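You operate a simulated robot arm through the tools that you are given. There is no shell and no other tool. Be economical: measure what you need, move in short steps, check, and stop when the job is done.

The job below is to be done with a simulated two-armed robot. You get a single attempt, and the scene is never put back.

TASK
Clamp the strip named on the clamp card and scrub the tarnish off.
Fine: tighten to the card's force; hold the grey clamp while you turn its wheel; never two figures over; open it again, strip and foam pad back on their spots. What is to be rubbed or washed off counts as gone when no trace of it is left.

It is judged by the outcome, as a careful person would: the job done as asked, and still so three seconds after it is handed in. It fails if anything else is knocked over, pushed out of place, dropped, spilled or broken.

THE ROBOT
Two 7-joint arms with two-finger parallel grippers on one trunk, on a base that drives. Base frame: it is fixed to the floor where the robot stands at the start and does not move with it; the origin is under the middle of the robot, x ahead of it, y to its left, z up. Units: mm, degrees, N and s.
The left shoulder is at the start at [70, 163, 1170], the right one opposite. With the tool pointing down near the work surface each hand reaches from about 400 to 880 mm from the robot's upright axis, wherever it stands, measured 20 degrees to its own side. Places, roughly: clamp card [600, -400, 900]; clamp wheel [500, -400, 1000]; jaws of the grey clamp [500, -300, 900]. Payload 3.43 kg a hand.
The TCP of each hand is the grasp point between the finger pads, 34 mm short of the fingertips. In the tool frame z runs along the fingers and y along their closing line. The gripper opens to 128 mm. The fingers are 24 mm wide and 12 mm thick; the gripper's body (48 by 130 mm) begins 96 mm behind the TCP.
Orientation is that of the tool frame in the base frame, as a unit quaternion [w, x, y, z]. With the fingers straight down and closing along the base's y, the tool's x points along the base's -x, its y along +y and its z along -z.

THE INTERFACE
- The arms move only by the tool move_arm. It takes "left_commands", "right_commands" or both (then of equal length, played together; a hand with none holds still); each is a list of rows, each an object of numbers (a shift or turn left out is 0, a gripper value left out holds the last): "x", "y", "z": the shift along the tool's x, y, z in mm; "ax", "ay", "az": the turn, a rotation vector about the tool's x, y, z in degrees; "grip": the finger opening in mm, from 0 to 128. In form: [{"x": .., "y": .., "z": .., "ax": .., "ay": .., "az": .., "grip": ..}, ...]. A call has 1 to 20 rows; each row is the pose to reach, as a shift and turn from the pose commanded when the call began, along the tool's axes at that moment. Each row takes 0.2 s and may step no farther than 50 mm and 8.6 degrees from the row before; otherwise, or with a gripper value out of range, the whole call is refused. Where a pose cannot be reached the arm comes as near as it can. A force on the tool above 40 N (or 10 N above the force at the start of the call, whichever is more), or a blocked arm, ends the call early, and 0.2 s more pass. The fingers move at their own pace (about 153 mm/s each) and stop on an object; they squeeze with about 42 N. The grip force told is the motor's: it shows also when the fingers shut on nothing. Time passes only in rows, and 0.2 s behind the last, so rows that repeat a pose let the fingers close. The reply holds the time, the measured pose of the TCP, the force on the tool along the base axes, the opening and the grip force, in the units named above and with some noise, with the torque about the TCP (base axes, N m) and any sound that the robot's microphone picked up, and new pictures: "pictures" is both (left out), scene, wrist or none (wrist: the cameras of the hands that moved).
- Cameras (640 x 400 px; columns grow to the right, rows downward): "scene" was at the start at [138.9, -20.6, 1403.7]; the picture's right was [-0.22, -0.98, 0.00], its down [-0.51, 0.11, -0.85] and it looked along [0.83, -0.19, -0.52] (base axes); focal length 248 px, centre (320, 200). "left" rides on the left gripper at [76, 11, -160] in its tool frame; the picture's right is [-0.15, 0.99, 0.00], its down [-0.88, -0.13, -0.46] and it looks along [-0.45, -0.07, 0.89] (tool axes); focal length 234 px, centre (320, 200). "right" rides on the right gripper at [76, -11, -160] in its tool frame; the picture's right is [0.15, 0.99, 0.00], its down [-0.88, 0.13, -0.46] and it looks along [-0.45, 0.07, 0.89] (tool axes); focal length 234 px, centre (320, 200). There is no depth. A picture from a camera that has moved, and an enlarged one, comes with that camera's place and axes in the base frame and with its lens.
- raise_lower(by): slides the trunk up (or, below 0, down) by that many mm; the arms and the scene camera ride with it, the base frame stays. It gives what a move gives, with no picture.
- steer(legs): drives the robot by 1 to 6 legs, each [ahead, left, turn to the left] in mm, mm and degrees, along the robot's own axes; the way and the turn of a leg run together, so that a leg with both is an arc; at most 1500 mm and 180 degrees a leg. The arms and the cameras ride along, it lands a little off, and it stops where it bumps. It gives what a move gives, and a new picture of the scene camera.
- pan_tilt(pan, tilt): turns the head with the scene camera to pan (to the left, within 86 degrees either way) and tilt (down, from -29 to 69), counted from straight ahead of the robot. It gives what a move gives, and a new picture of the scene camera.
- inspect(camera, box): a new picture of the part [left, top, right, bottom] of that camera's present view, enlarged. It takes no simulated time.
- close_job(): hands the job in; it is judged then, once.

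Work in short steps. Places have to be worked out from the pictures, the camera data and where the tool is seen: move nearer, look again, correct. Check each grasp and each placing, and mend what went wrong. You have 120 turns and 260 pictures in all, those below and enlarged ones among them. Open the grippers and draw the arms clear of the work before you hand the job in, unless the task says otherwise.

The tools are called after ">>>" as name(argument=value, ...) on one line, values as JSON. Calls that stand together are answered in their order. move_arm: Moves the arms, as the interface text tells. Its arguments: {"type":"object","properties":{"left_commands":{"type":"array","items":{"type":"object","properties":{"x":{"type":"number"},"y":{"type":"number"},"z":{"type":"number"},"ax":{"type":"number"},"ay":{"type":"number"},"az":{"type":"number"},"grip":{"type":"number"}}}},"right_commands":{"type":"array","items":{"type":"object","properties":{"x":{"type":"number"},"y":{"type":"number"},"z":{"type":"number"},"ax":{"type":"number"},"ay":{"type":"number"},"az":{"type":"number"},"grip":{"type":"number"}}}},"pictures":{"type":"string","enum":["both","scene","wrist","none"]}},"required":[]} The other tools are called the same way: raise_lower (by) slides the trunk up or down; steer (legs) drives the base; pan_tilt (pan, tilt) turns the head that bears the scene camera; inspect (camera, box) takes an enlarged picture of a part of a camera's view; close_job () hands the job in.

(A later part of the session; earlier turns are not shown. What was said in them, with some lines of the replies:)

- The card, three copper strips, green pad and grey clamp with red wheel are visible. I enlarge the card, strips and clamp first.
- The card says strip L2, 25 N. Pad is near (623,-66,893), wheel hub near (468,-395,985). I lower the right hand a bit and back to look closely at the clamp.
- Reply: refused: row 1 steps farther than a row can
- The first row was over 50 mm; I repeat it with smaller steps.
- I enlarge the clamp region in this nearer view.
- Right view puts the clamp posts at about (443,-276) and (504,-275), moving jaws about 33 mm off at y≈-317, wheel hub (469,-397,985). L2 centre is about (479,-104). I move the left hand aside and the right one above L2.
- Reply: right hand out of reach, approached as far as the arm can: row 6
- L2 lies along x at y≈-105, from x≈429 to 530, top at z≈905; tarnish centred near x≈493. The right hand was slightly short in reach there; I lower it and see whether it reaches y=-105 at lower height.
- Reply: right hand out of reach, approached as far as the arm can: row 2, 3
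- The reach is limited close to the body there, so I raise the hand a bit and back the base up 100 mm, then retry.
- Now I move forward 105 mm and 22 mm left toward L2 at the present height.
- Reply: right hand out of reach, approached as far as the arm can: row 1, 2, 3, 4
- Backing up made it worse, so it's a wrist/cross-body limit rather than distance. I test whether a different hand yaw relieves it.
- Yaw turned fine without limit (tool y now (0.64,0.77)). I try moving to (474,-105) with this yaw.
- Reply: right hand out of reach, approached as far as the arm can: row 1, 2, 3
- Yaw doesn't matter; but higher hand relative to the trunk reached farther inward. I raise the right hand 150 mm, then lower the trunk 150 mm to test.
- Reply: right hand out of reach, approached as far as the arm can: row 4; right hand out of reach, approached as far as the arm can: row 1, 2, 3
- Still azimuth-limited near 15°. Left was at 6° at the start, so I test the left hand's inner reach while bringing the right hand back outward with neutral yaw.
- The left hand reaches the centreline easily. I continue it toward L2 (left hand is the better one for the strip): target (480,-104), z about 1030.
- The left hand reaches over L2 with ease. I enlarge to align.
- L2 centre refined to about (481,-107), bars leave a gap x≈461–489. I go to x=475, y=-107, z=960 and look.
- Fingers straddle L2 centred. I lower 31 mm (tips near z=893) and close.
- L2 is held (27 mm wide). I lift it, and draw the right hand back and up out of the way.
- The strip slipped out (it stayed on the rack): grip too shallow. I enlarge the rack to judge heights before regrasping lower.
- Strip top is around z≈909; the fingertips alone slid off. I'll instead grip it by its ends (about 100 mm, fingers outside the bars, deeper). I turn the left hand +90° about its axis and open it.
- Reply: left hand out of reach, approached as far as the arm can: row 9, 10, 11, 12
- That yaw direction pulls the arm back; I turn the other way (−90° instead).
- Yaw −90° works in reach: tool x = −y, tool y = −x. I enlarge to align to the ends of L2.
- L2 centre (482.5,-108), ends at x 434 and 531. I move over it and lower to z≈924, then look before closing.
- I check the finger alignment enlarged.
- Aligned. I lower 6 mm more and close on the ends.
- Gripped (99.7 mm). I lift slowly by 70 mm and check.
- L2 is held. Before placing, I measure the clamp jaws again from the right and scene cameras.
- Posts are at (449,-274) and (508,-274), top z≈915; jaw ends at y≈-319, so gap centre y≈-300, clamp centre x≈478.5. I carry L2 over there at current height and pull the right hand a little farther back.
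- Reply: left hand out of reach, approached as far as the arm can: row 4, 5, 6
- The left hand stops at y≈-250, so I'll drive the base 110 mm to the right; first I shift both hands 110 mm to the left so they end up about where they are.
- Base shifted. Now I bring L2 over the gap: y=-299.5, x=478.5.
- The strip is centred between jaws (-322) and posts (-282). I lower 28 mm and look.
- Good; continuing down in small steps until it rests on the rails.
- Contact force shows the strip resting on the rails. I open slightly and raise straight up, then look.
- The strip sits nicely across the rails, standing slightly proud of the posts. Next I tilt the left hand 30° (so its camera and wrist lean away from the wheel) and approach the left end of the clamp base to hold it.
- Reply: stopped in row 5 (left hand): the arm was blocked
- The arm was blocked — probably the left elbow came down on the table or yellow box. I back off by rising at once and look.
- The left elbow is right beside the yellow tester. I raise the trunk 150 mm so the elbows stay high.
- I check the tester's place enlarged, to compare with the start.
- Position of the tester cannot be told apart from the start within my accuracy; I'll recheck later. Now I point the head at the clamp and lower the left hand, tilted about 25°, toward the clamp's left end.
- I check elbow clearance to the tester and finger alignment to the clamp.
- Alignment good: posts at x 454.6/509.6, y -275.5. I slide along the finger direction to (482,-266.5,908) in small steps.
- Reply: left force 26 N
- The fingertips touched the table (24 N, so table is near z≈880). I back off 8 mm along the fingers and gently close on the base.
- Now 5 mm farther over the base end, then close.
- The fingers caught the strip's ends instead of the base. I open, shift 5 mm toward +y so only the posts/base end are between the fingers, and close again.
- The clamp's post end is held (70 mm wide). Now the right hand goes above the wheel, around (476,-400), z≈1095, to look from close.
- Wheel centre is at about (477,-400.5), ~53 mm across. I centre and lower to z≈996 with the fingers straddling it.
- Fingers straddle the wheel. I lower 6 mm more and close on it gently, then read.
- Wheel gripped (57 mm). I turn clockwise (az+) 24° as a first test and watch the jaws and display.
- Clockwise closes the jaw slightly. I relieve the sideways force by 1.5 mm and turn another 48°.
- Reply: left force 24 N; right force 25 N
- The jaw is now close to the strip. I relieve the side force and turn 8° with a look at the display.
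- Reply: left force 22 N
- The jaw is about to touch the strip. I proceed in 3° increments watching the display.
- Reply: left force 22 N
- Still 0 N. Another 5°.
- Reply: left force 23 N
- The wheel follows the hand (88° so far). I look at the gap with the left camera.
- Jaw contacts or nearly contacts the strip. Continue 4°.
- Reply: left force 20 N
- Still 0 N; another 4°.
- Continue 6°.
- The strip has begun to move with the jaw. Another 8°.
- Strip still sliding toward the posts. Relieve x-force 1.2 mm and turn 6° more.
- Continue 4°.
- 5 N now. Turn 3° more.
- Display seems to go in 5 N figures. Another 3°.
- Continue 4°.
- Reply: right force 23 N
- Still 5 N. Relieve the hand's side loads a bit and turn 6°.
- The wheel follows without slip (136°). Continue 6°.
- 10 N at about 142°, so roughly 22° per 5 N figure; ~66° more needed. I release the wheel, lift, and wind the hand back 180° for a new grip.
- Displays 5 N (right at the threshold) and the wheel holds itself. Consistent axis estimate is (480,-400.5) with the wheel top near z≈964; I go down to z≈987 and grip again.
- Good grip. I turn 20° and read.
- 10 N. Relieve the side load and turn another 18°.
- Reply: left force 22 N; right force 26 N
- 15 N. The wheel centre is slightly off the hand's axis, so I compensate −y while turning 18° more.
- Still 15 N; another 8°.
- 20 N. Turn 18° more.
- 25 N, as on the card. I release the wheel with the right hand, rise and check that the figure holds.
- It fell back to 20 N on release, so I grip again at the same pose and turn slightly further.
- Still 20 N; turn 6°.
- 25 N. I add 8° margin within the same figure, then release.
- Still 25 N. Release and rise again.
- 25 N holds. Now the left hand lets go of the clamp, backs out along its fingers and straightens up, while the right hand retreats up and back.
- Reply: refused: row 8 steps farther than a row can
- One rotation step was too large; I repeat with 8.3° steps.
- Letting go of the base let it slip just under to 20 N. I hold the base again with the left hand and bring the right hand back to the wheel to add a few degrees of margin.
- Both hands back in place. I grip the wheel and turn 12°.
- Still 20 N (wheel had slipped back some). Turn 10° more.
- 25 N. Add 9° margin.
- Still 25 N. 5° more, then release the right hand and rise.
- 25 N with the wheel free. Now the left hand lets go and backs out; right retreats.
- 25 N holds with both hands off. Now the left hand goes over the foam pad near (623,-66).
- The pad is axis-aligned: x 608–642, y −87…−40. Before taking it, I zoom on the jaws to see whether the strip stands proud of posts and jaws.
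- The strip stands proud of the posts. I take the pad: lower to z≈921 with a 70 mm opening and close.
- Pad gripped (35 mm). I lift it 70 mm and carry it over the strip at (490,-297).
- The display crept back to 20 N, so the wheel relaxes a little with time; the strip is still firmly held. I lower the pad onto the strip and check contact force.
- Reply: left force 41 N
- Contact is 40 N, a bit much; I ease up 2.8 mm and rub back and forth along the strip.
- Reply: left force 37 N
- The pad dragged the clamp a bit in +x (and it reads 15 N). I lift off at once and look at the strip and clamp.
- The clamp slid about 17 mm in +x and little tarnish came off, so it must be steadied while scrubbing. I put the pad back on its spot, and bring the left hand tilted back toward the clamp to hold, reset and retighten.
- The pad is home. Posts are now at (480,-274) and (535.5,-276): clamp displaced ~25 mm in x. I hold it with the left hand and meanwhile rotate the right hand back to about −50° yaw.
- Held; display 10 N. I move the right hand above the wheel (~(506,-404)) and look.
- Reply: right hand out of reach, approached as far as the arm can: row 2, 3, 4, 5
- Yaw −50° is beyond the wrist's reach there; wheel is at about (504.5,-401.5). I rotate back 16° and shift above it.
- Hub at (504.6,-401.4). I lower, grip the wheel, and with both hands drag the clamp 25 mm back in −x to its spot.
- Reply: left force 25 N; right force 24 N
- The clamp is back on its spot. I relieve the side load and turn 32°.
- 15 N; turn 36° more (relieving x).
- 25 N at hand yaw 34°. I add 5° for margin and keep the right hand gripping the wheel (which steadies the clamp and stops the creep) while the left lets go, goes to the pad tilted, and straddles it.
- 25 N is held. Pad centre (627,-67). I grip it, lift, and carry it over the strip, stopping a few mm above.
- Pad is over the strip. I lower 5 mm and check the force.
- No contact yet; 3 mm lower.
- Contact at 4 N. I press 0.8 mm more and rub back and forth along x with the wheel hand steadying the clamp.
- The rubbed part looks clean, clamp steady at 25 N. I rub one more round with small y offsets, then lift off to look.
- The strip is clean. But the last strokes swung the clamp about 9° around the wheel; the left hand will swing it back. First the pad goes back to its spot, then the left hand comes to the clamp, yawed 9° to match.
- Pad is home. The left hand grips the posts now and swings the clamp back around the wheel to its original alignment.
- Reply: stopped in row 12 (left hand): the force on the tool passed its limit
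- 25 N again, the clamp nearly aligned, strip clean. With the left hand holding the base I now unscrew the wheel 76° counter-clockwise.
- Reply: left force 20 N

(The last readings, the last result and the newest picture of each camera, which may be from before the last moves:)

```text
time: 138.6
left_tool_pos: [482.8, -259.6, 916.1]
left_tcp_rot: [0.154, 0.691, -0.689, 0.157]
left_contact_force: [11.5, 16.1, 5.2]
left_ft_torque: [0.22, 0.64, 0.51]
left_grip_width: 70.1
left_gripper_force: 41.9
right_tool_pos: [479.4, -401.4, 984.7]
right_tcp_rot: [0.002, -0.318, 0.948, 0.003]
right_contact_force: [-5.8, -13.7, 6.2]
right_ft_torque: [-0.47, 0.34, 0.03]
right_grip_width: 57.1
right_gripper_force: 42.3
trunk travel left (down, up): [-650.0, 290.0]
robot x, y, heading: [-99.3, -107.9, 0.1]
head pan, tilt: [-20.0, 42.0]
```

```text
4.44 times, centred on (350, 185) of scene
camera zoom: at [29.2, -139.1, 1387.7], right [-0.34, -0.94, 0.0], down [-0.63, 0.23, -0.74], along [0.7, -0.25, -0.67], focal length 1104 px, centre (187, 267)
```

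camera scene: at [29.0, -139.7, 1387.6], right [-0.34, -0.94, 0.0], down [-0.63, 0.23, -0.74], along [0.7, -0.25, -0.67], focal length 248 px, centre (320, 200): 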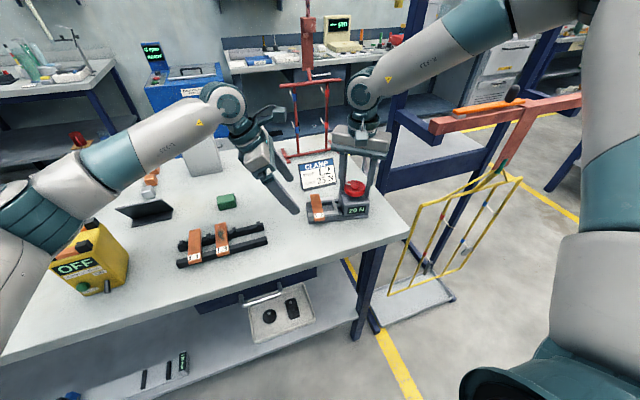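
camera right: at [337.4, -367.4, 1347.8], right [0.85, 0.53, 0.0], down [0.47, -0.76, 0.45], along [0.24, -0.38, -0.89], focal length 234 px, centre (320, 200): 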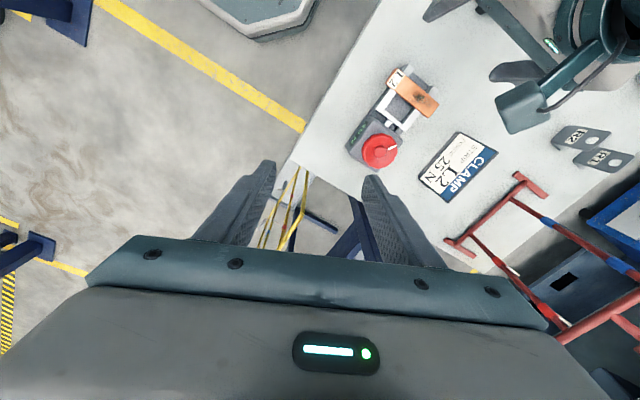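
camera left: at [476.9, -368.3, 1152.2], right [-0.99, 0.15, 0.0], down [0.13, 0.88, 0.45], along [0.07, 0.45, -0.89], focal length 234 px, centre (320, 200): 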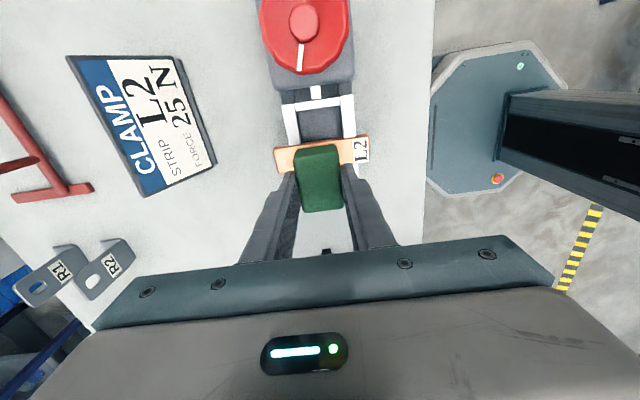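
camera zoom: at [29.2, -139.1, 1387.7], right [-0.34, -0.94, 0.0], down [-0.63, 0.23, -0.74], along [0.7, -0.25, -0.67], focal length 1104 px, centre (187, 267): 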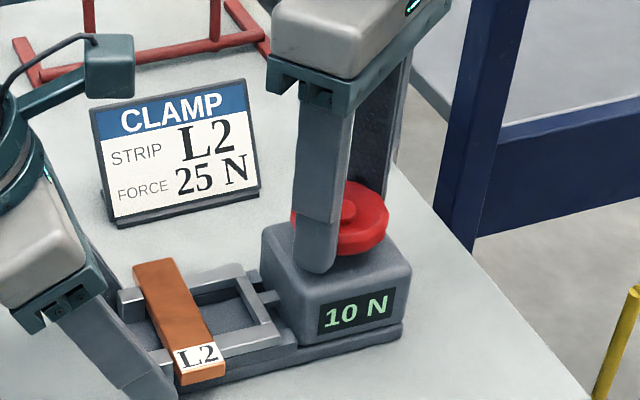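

Clamp aligned again; 10 N. I let go of the wheel, wind the right hand forward 150°, regrip and unscrew a further 119°.

>>> move_arm(right_commands=[{"grip": 76}, {"grip": 76}, {"z": -25}, {"z": -50}, {"z": -50, "az": 8.5}, {"z": -50, "az": 17}, {"z": -50, "az": 25.5}, {"z": -50, "az": 34}, {"z": -50, "az": 42.5}, {"z": -50, "az": 51}, {"z": -50, "az": 59.5}, {"z": -50, "az": 68}, {"z": -50, "az": 76.5}, {"z": -50, "az": 85}, {"z": -50, "az": 93.5}, {"z": -50, "az": 102}, {"z": -50, "az": 110.5}, {"z": -50, "az": 119}, {"z": -50, "az": 127.5}, {"z": -50, "az": 136}], pictures="none")

>>> move_arm(right_commands=[{"az": 7}, {"az": 14}, {"az": 14, "z": 25}, {"az": 14, "z": 50}, {"az": 14, "z": 50, "grip": 40}, {"az": 14, "z": 50, "grip": 40}, {"az": 6, "z": 50}, {"az": -2.5, "z": 50}, {"az": -11, "z": 50}, {"az": -19.5, "z": 50}, {"az": -28, "z": 50}, {"az": -36.5, "z": 50}, {"az": -45, "z": 50}, {"az": -53.5, "z": 50}, {"az": -62, "z": 50}, {"az": -70.5, "z": 50}, {"az": -79, "z": 50}, {"az": -87.5, "z": 50}, {"az": -96, "z": 50}, {"az": -104.5, "z": 50}], pictures="none")

>>> inspect(camera="scene", box=[290, 140, 410, 230])

>>> inspect(camera="left", box=[220, 60, 440, 220])

```text
time: 142.8
left_tool_pos: [483.5, -260.5, 915.8]
left_tcp_rot: [0.154, 0.69, -0.69, 0.158]
left_contact_force: [-1.5, -2.0, 2.5]
left_ft_torque: [0.02, 0.42, -0.2]
left_grip_width: 70.0
left_gripper_force: 42.2
right_tool_pos: [478.6, -401.8, 1033.4]
right_tcp_rot: [-0.003, 0.762, 0.648, 0.002]
right_contact_force: [-0.1, -0.5, -0.2]
right_ft_torque: [0.01, 0.04, -0.04]
right_grip_width: 76.1
right_gripper_force: 0.0
trunk travel left (down, up): [-650.0, 290.0]
robot x, y, heading: [-100.7, -114.3, -0.0]
head pan, tilt: [-20.0, 42.0]
```

```text
time: 147.0
left_tool_pos: [481.8, -260.0, 917.6]
left_tcp_rot: [0.153, 0.69, -0.689, 0.157]
left_contact_force: [-1.1, 6.2, -0.2]
left_ft_torque: [-0.19, 0.43, -0.05]
left_grip_width: 69.8
left_gripper_force: 42.1
right_tool_pos: [478.8, -403.3, 985.0]
right_tcp_rot: [0.001, -0.049, 0.999, 0.003]
right_contact_force: [0.3, -9.3, 17.0]
right_ft_torque: [-0.66, 0.33, 0.01]
right_grip_width: 57.0
right_gripper_force: 41.4
trunk travel left (down, up): [-650.0, 290.0]
robot x, y, heading: [-101.3, -112.4, -0.0]
head pan, tilt: [-20.0, 42.0]
```

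```text
4.44 times, centred on (350, 185) of scene
camera zoom: at [28.4, -139.9, 1387.8], right [-0.34, -0.94, 0.0], down [-0.63, 0.23, -0.74], along [0.7, -0.25, -0.67], focal length 1104 px, centre (187, 267)
```

zoom: 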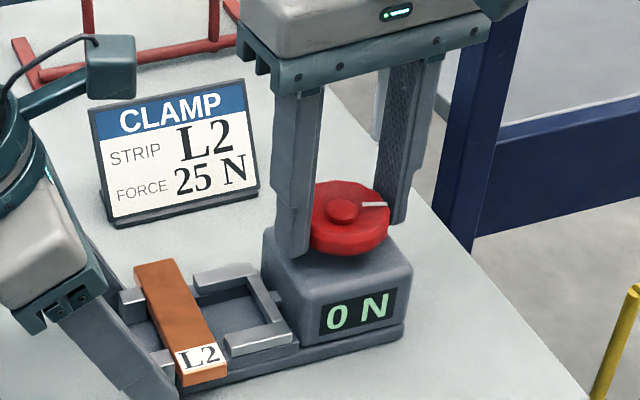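

```text
2.50 times, centred on (330, 140) of left
camera zoom: at [470.8, -261.7, 1090.6], right [-0.99, 0.13, -0.07], down [0.13, 0.99, 0.04], along [0.07, 0.03, -1.0], focal length 585 px, centre (295, 350)
```

zoom: 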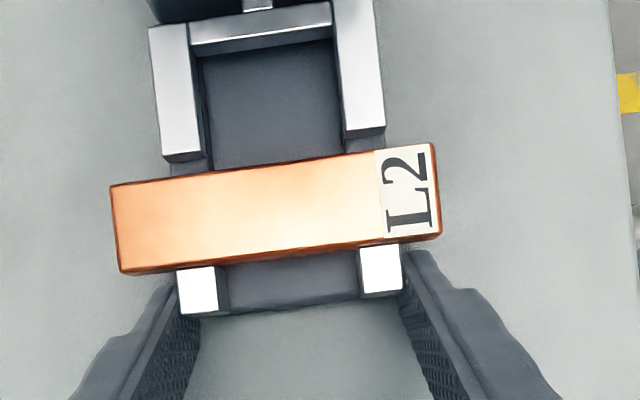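

0 N and jaws open as before. I turn the last 24° to the original position, release the wheel and withdraw the right hand; then the left hand lets go of the base, backs out and straightens.

>>> move_arm(right_commands=[{"az": -8}, {"az": -16}, {"az": -24}, {"az": -24, "grip": 76}, {"az": -24, "grip": 76}, {"az": -24, "z": -40}, {"az": -24, "z": -80}, {"az": -24, "z": -120}, {"az": -24, "x": 34, "y": -7, "z": -150}, {"az": -24, "x": 68, "y": -14, "z": -180}, {"az": -24, "x": 102, "y": -20, "z": -200}, {"az": -24, "x": 102, "y": -20, "z": -200}, {"az": -24, "x": 102, "y": -20, "z": -200}, {"az": -24, "x": 102, "y": -20, "z": -200}, {"az": -24, "x": 102, "y": -20, "z": -200}, {"az": -24, "x": 102, "y": -20, "z": -200}], left_commands=[{}, {}, {}, {}, {}, {}, {}, {}, {"grip": 90}, {"grip": 116}, {"grip": 116, "z": -15}, {"z": -50}, {"z": -90}, {"z": -90, "ay": -8.3}, {"z": -90, "ay": -16.6}, {"z": -90, "ay": -25}], pictures="wrist")

>>> inspect(camera="left", box=[230, 20, 400, 160])

>>> inspect(camera="scene", box=[290, 160, 390, 235])

```text
time: 150.4
left_tool_pos: [482.1, -223.5, 996.2]
left_tcp_rot: [0.0, 0.707, -0.707, 0.003]
left_contact_force: [-0.2, 0.1, 0.6]
left_ft_torque: [0.04, -0.02, 0.01]
left_grip_width: 116.0
left_gripper_force: 0.1
right_tool_pos: [379.3, -432.1, 1184.6]
right_tcp_rot: [0.0, -0.255, 0.967, 0.003]
right_contact_force: [0.2, 0.2, 0.4]
right_ft_torque: [0.04, -0.02, 0.0]
right_grip_width: 76.0
right_gripper_force: 0.0
trunk travel left (down, up): [-650.0, 290.0]
robot x, y, heading: [-97.7, -110.2, -0.2]
head pan, tilt: [-20.0, 42.0]
camera right: at [317.6, -479.7, 1344.5], right [-0.61, 0.79, 0.01], down [0.7, 0.54, 0.46], along [0.36, 0.29, -0.89], focal length 234 px, centre (320, 200)
camera left: at [470.7, -299.1, 1154.9], right [-0.99, 0.14, -0.01], down [0.13, 0.88, 0.45], along [0.07, 0.45, -0.89], focal length 234 px, centre (320, 200)
```

right: 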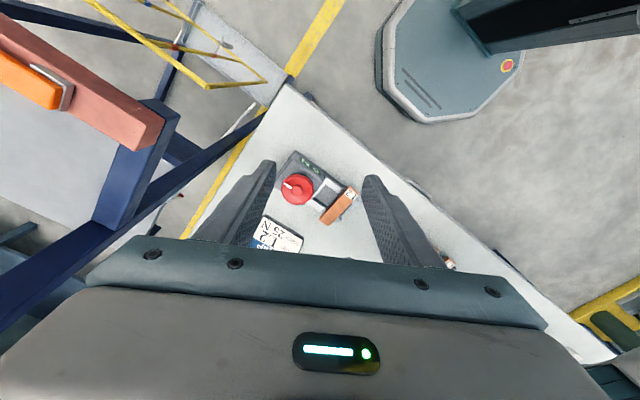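
left: 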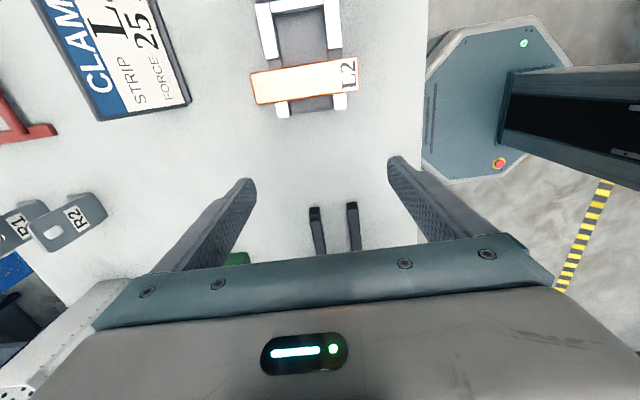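

```text
2.86 times, centred on (315, 90) of left
camera zoom: at [470.7, -299.1, 1154.9], right [-0.99, 0.14, -0.01], down [0.13, 0.88, 0.45], along [0.07, 0.45, -0.89], focal length 669 px, centre (334, 514)
```

zoom: 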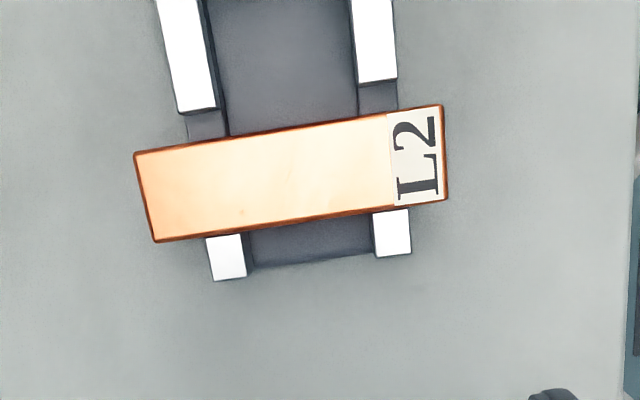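

```text
5.33 times, centred on (340, 198) of scene
camera zoom: at [28.9, -141.4, 1387.6], right [-0.34, -0.94, 0.0], down [-0.63, 0.23, -0.74], along [0.7, -0.25, -0.67], focal length 1325 px, centre (213, 213)
```

zoom: 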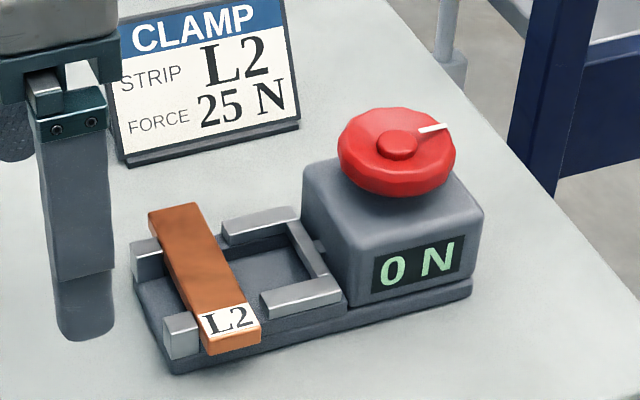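

The wheel is back as at the start, 0 N. I move over the strip (485,-299.5) and check closely for any trace.

>>> inspect(camera="left", box=[245, 50, 365, 110])

>>> move_arm(left_commands=[{"x": 38, "y": -3}, {"x": 76, "y": -3}, {"x": 76, "y": -3, "z": 35}], pictures="none")

>>> inspect(camera="left", box=[240, 140, 400, 230])

>>> inspect(camera="scene", box=[310, 190, 350, 230])

```text
5.33 times, centred on (305, 80) of left
camera zoom: at [470.7, -299.1, 1154.9], right [-0.99, 0.14, -0.01], down [0.13, 0.88, 0.45], along [0.07, 0.45, -0.89], focal length 1249 px, centre (400, 840)
```

zoom: 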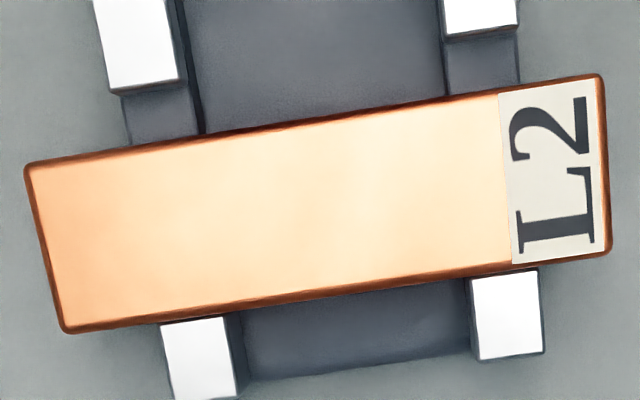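

```text
time: 151.2
left_tool_pos: [488.6, -299.1, 960.9]
left_tcp_rot: [0.002, 0.708, -0.706, 0.004]
left_contact_force: [-1.1, 0.1, 0.4]
left_ft_torque: [-0.03, 0.01, -0.02]
left_grip_width: 116.0
left_gripper_force: 0.1
right_tool_pos: [382.3, -428.8, 1185.2]
right_tcp_rot: [0.0, -0.253, 0.968, 0.003]
right_contact_force: [-0.2, 0.3, -0.3]
right_ft_torque: [-0.01, 0.02, 0.02]
right_grip_width: 76.2
right_gripper_force: 0.2
trunk travel left (down, up): [-650.0, 290.0]
robot x, y, heading: [-97.2, -109.1, 0.1]
head pan, tilt: [-20.0, 42.0]
```

```text
4.00 times, centred on (320, 185) of left
camera zoom: at [478.9, -374.4, 1118.4], right [-0.99, 0.14, 0.0], down [0.13, 0.88, 0.45], along [0.07, 0.44, -0.89], focal length 937 px, centre (320, 260)
```

zoom: 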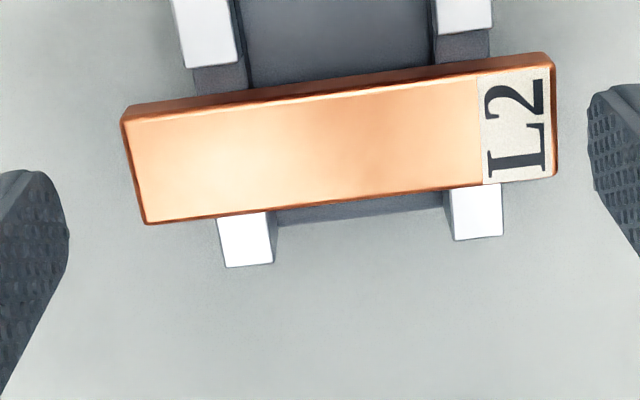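

```text
10.00 times, centred on (330, 210) of scene
camera zoom: at [31.2, -138.1, 1387.5], right [-0.34, -0.94, 0.0], down [-0.63, 0.23, -0.74], along [0.7, -0.26, -0.67], focal length 2484 px, centre (220, 100)
```

zoom: 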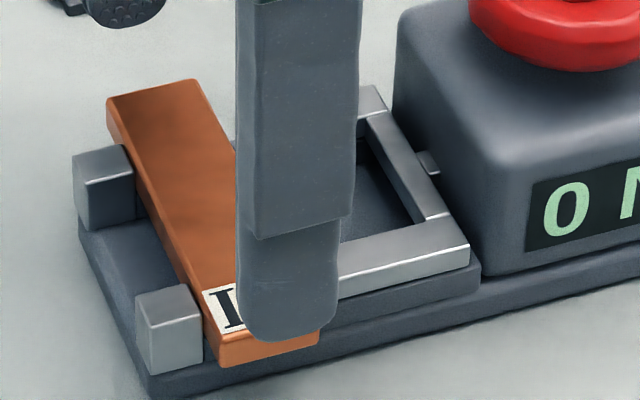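

No trace left. I centre on the strip (485.5,-300.5), lower to z≈921.5, grip its ends and lift, comparing its place in the hand with the first time.

>>> move_arm(left_commands=[{"x": 1.4, "y": 3, "z": 20}, {"x": 1.4, "y": 3, "z": 39.5}, {"x": 1.4, "y": 3, "z": 39.5, "grip": 80}, {"x": 1.4, "y": 3, "z": 39.5, "grip": 80}, {"x": 1.4, "y": 3, "z": 39.5, "grip": 80}, {"x": 1.4, "y": 3, "z": 34}, {"x": 1.4, "y": 3, "z": 25}, {"x": 1.4, "y": 3, "z": 10}, {"x": 1.4, "y": 3, "z": -10}, {"x": 1.4, "y": 3, "z": -26}], pictures="none")

>>> inspect(camera="left", box=[230, 60, 420, 220])

>>> inspect(camera="scene", box=[270, 140, 390, 235])

```text
time: 153.4
left_tool_pos: [482.0, -300.1, 987.2]
left_tcp_rot: [0.0, 0.707, -0.707, 0.005]
left_contact_force: [-0.2, -0.2, -3.3]
left_ft_torque: [0.0, -0.04, -0.01]
left_grip_width: 99.5
left_gripper_force: 41.9
right_tool_pos: [379.8, -431.2, 1185.4]
right_tcp_rot: [0.002, -0.254, 0.967, 0.003]
right_contact_force: [-0.3, 0.0, -0.5]
right_ft_torque: [-0.03, 0.0, -0.01]
right_grip_width: 75.9
right_gripper_force: 0.1
trunk travel left (down, up): [-650.0, 290.0]
robot x, y, heading: [-100.5, -110.3, -0.0]
head pan, tilt: [-20.0, 42.0]
```

```text
2.50 times, centred on (325, 140) of left
camera zoom: at [472.1, -376.0, 1145.4], right [-0.99, 0.14, -0.01], down [0.13, 0.88, 0.45], along [0.07, 0.45, -0.89], focal length 585 px, centre (308, 350)
```

zoom: 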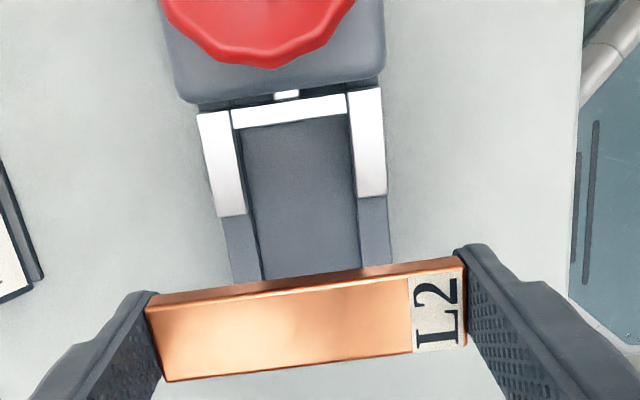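

```text
4.21 times, centred on (330, 188) of scene
camera zoom: at [29.5, -140.2, 1387.5], right [-0.34, -0.94, 0.0], down [-0.63, 0.23, -0.74], along [0.7, -0.25, -0.67], focal length 1046 px, centre (278, 253)
```

zoom: 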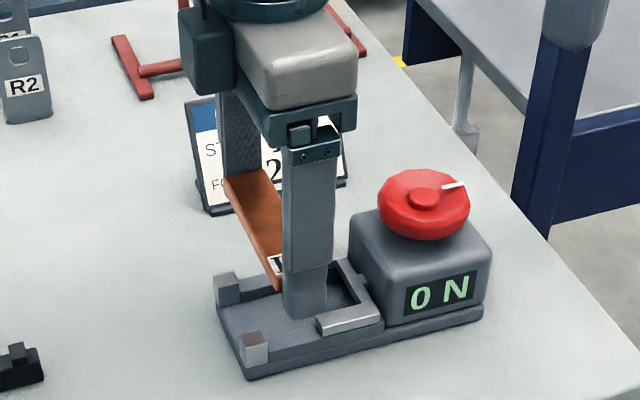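

It sits in the hand just as when first taken. I carry it back over the rack to TCP (482.8,-107.8) and lower to z≈940 to check.

>>> move_arm(left_commands=[{"x": -38}, {"x": -77}, {"x": -116}, {"x": -155}, {"x": -192.3, "y": -0.8}, {"x": -192.3, "y": -0.8, "z": 25}, {"x": -192.3, "y": -0.8, "z": 47}], pictures="none")

>>> inspect(camera="left", box=[220, 110, 440, 260])

>>> inspect(camera="scene", box=[160, 180, 300, 280])

```text
time: 155.0
left_tool_pos: [485.0, -105.9, 939.0]
left_tcp_rot: [0.0, 0.708, -0.706, 0.005]
left_contact_force: [-0.1, 0.4, -1.9]
left_ft_torque: [-0.01, 0.02, -0.01]
left_grip_width: 99.5
left_gripper_force: 42.6
right_tool_pos: [379.9, -430.8, 1185.6]
right_tcp_rot: [0.0, -0.254, 0.967, 0.003]
right_contact_force: [-0.3, 0.5, -0.3]
right_ft_torque: [-0.02, -0.01, 0.01]
right_grip_width: 76.0
right_gripper_force: 0.0
trunk travel left (down, up): [-650.0, 290.0]
robot x, y, heading: [-101.5, -110.1, -0.1]
head pan, tilt: [-20.0, 42.0]
```

```text
2.67 times, centred on (330, 185) of left
camera zoom: at [474.0, -181.8, 1097.3], right [-0.99, 0.14, -0.01], down [0.13, 0.88, 0.45], along [0.07, 0.44, -0.89], focal length 624 px, centre (293, 240)
```

zoom: 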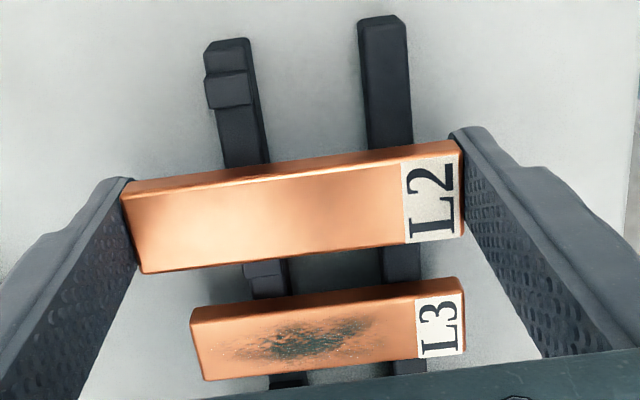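

```text
4.00 times, centred on (230, 230) of scene
camera zoom: at [30.3, -139.4, 1387.6], right [-0.34, -0.94, 0.0], down [-0.63, 0.23, -0.74], along [0.7, -0.25, -0.67], focal length 994 px, centre (680, 80)
```

zoom: 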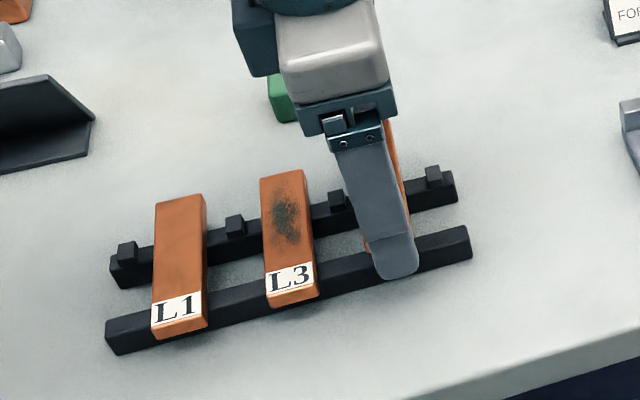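

Lined up with its seat. I correct 1.5 mm, lower to z≈918, release and rise.

>>> move_arm(left_commands=[{"x": 1.3, "y": 1.6, "z": 10}, {"x": 1.3, "y": 1.6, "z": 17}, {"x": 1.3, "y": 1.6, "z": 20}, {"x": 1.3, "y": 1.6, "z": 21}, {"x": 1.3, "y": 1.6, "z": 21, "grip": 116}, {"x": 1.3, "y": 1.6, "z": 21, "grip": 116}, {"x": 1.3, "y": 1.6, "z": 0}, {"x": 1.3, "y": 1.6, "z": -35}, {"x": 1.3, "y": 1.6, "z": -75}], pictures="wrist")

>>> inspect(camera="left", box=[230, 90, 430, 230])

>>> inspect(camera="scene", box=[160, 180, 300, 280])

```text
time: 157.0
left_tool_pos: [480.7, -107.8, 1016.2]
left_tcp_rot: [0.001, 0.708, -0.707, 0.004]
left_contact_force: [-0.9, -0.1, 0.5]
left_ft_torque: [-0.01, 0.0, 0.01]
left_grip_width: 116.0
left_gripper_force: 0.0
right_tool_pos: [379.4, -430.9, 1185.3]
right_tcp_rot: [0.002, -0.254, 0.967, 0.004]
right_contact_force: [-0.3, -0.1, -1.0]
right_ft_torque: [-0.02, 0.01, -0.04]
right_grip_width: 75.8
right_gripper_force: 0.0
trunk travel left (down, up): [-650.0, 290.0]
robot x, y, heading: [-97.5, -108.9, -0.2]
head pan, tilt: [-20.0, 42.0]
camera left: at [470.5, -184.4, 1173.4], right [-0.99, 0.14, -0.01], down [0.13, 0.88, 0.45], along [0.07, 0.44, -0.89], focal length 234 px, centre (320, 200)
```

left: 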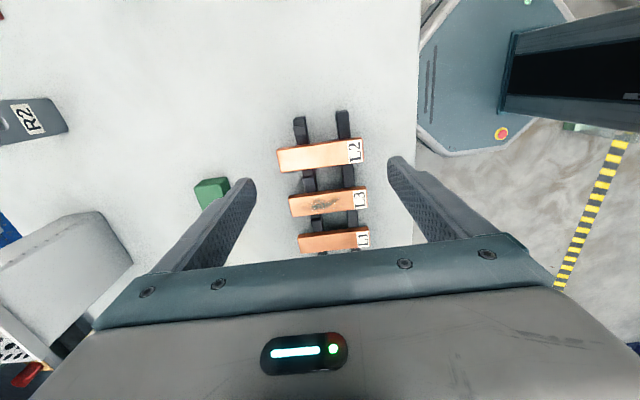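

```text
2.86 times, centred on (330, 160) of left
camera zoom: at [470.5, -184.4, 1173.4], right [-0.99, 0.14, -0.01], down [0.13, 0.88, 0.45], along [0.07, 0.44, -0.89], focal length 669 px, centre (291, 314)
```

zoom: 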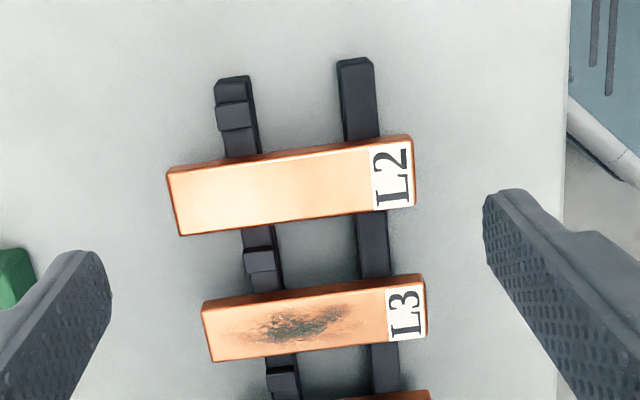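

```text
4.00 times, centred on (230, 230) of scene
camera zoom: at [28.8, -140.3, 1387.6], right [-0.34, -0.94, 0.0], down [-0.63, 0.23, -0.74], along [0.7, -0.25, -0.67], focal length 994 px, centre (680, 80)
```

zoom: 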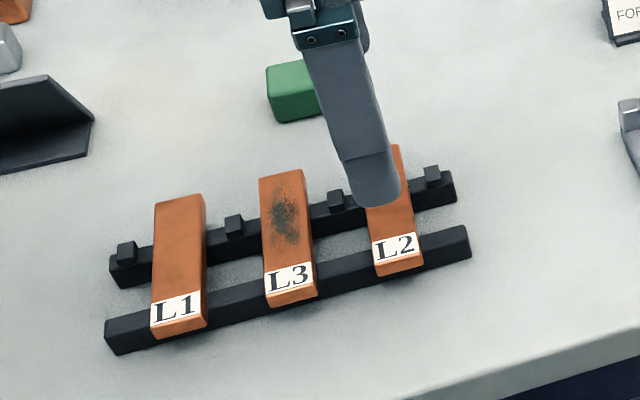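

L2 lies back on its seat, clean; pad on its spot, clamp open. I draw the left arm up and away for the final check.

>>> move_arm(left_commands=[{"z": -45}, {"z": -90}, {"z": -130}, {"z": -150, "x": -35}, {"z": -160, "x": -75}, {"z": -160, "x": -75}], pictures="scene")

>>> inspect(camera="scene", box=[150, 150, 390, 290])

```text
time: 158.4
left_tool_pos: [482.1, -32.9, 1176.8]
left_tcp_rot: [-0.001, 0.707, -0.707, 0.004]
left_contact_force: [-0.2, 0.7, -0.2]
left_ft_torque: [0.02, 0.01, 0.0]
left_grip_width: 116.1
left_gripper_force: 0.1
right_tool_pos: [380.3, -432.7, 1185.2]
right_tcp_rot: [0.0, -0.253, 0.967, 0.004]
right_contact_force: [-0.2, 0.5, -0.1]
right_ft_torque: [0.02, 0.03, -0.01]
right_grip_width: 76.1
right_gripper_force: 0.0
trunk travel left (down, up): [-650.0, 290.0]
robot x, y, heading: [-99.6, -108.3, -0.1]
head pan, tilt: [-20.0, 42.0]
camera scene: at [29.8, -141.7, 1387.5], right [-0.34, -0.94, 0.0], down [-0.63, 0.23, -0.74], along [0.7, -0.25, -0.67], focal length 248 px, centre (320, 200)
```

scene: 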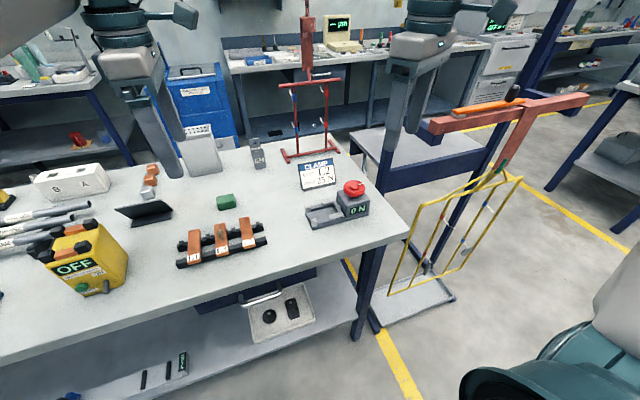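

```text
2.67 times, centred on (270, 220) of scene
camera zoom: at [29.8, -141.7, 1387.5], right [-0.34, -0.94, 0.0], down [-0.63, 0.23, -0.74], along [0.7, -0.25, -0.67], focal length 662 px, centre (453, 147)
```

zoom: 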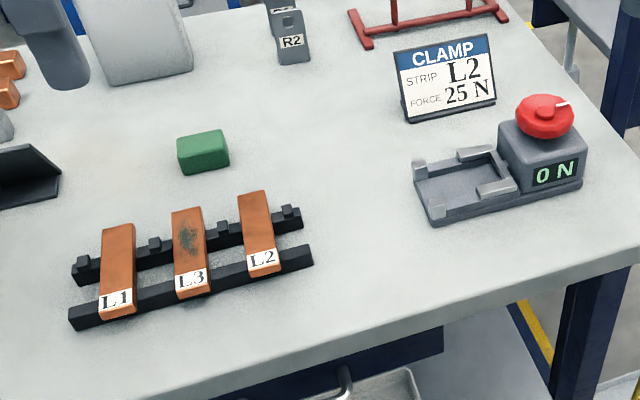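

Everything is in place: strip clean and on its rack, pad on its spot, clamp open at 0 N, hands clear. I hand the job in.

>>> close_job()

```text
The job is handed in.
```

L2 was clamped to the card's 25 N and scrubbed until no trace of tarnish showed. The strip and pad are back on their spots and the clamp is open at 0 N. Three things went less than cleanly:

- **Clamp shifts:** the clamp slid about 25 mm in the first scrub, at 20–15 N with the wheel not held. In the second it swung about 9°, and the force dropped to 20 N near the end. I moved it back to within what the camera shows.
- **Wheel creep:** the wheel creeps back when nobody holds it, so I tightened it three times. The display never read above 25 N.
- **Yellow tester:** the left arm was blocked once beside the yellow tester, and I could not confirm that the tester did not move by a few millimetres.
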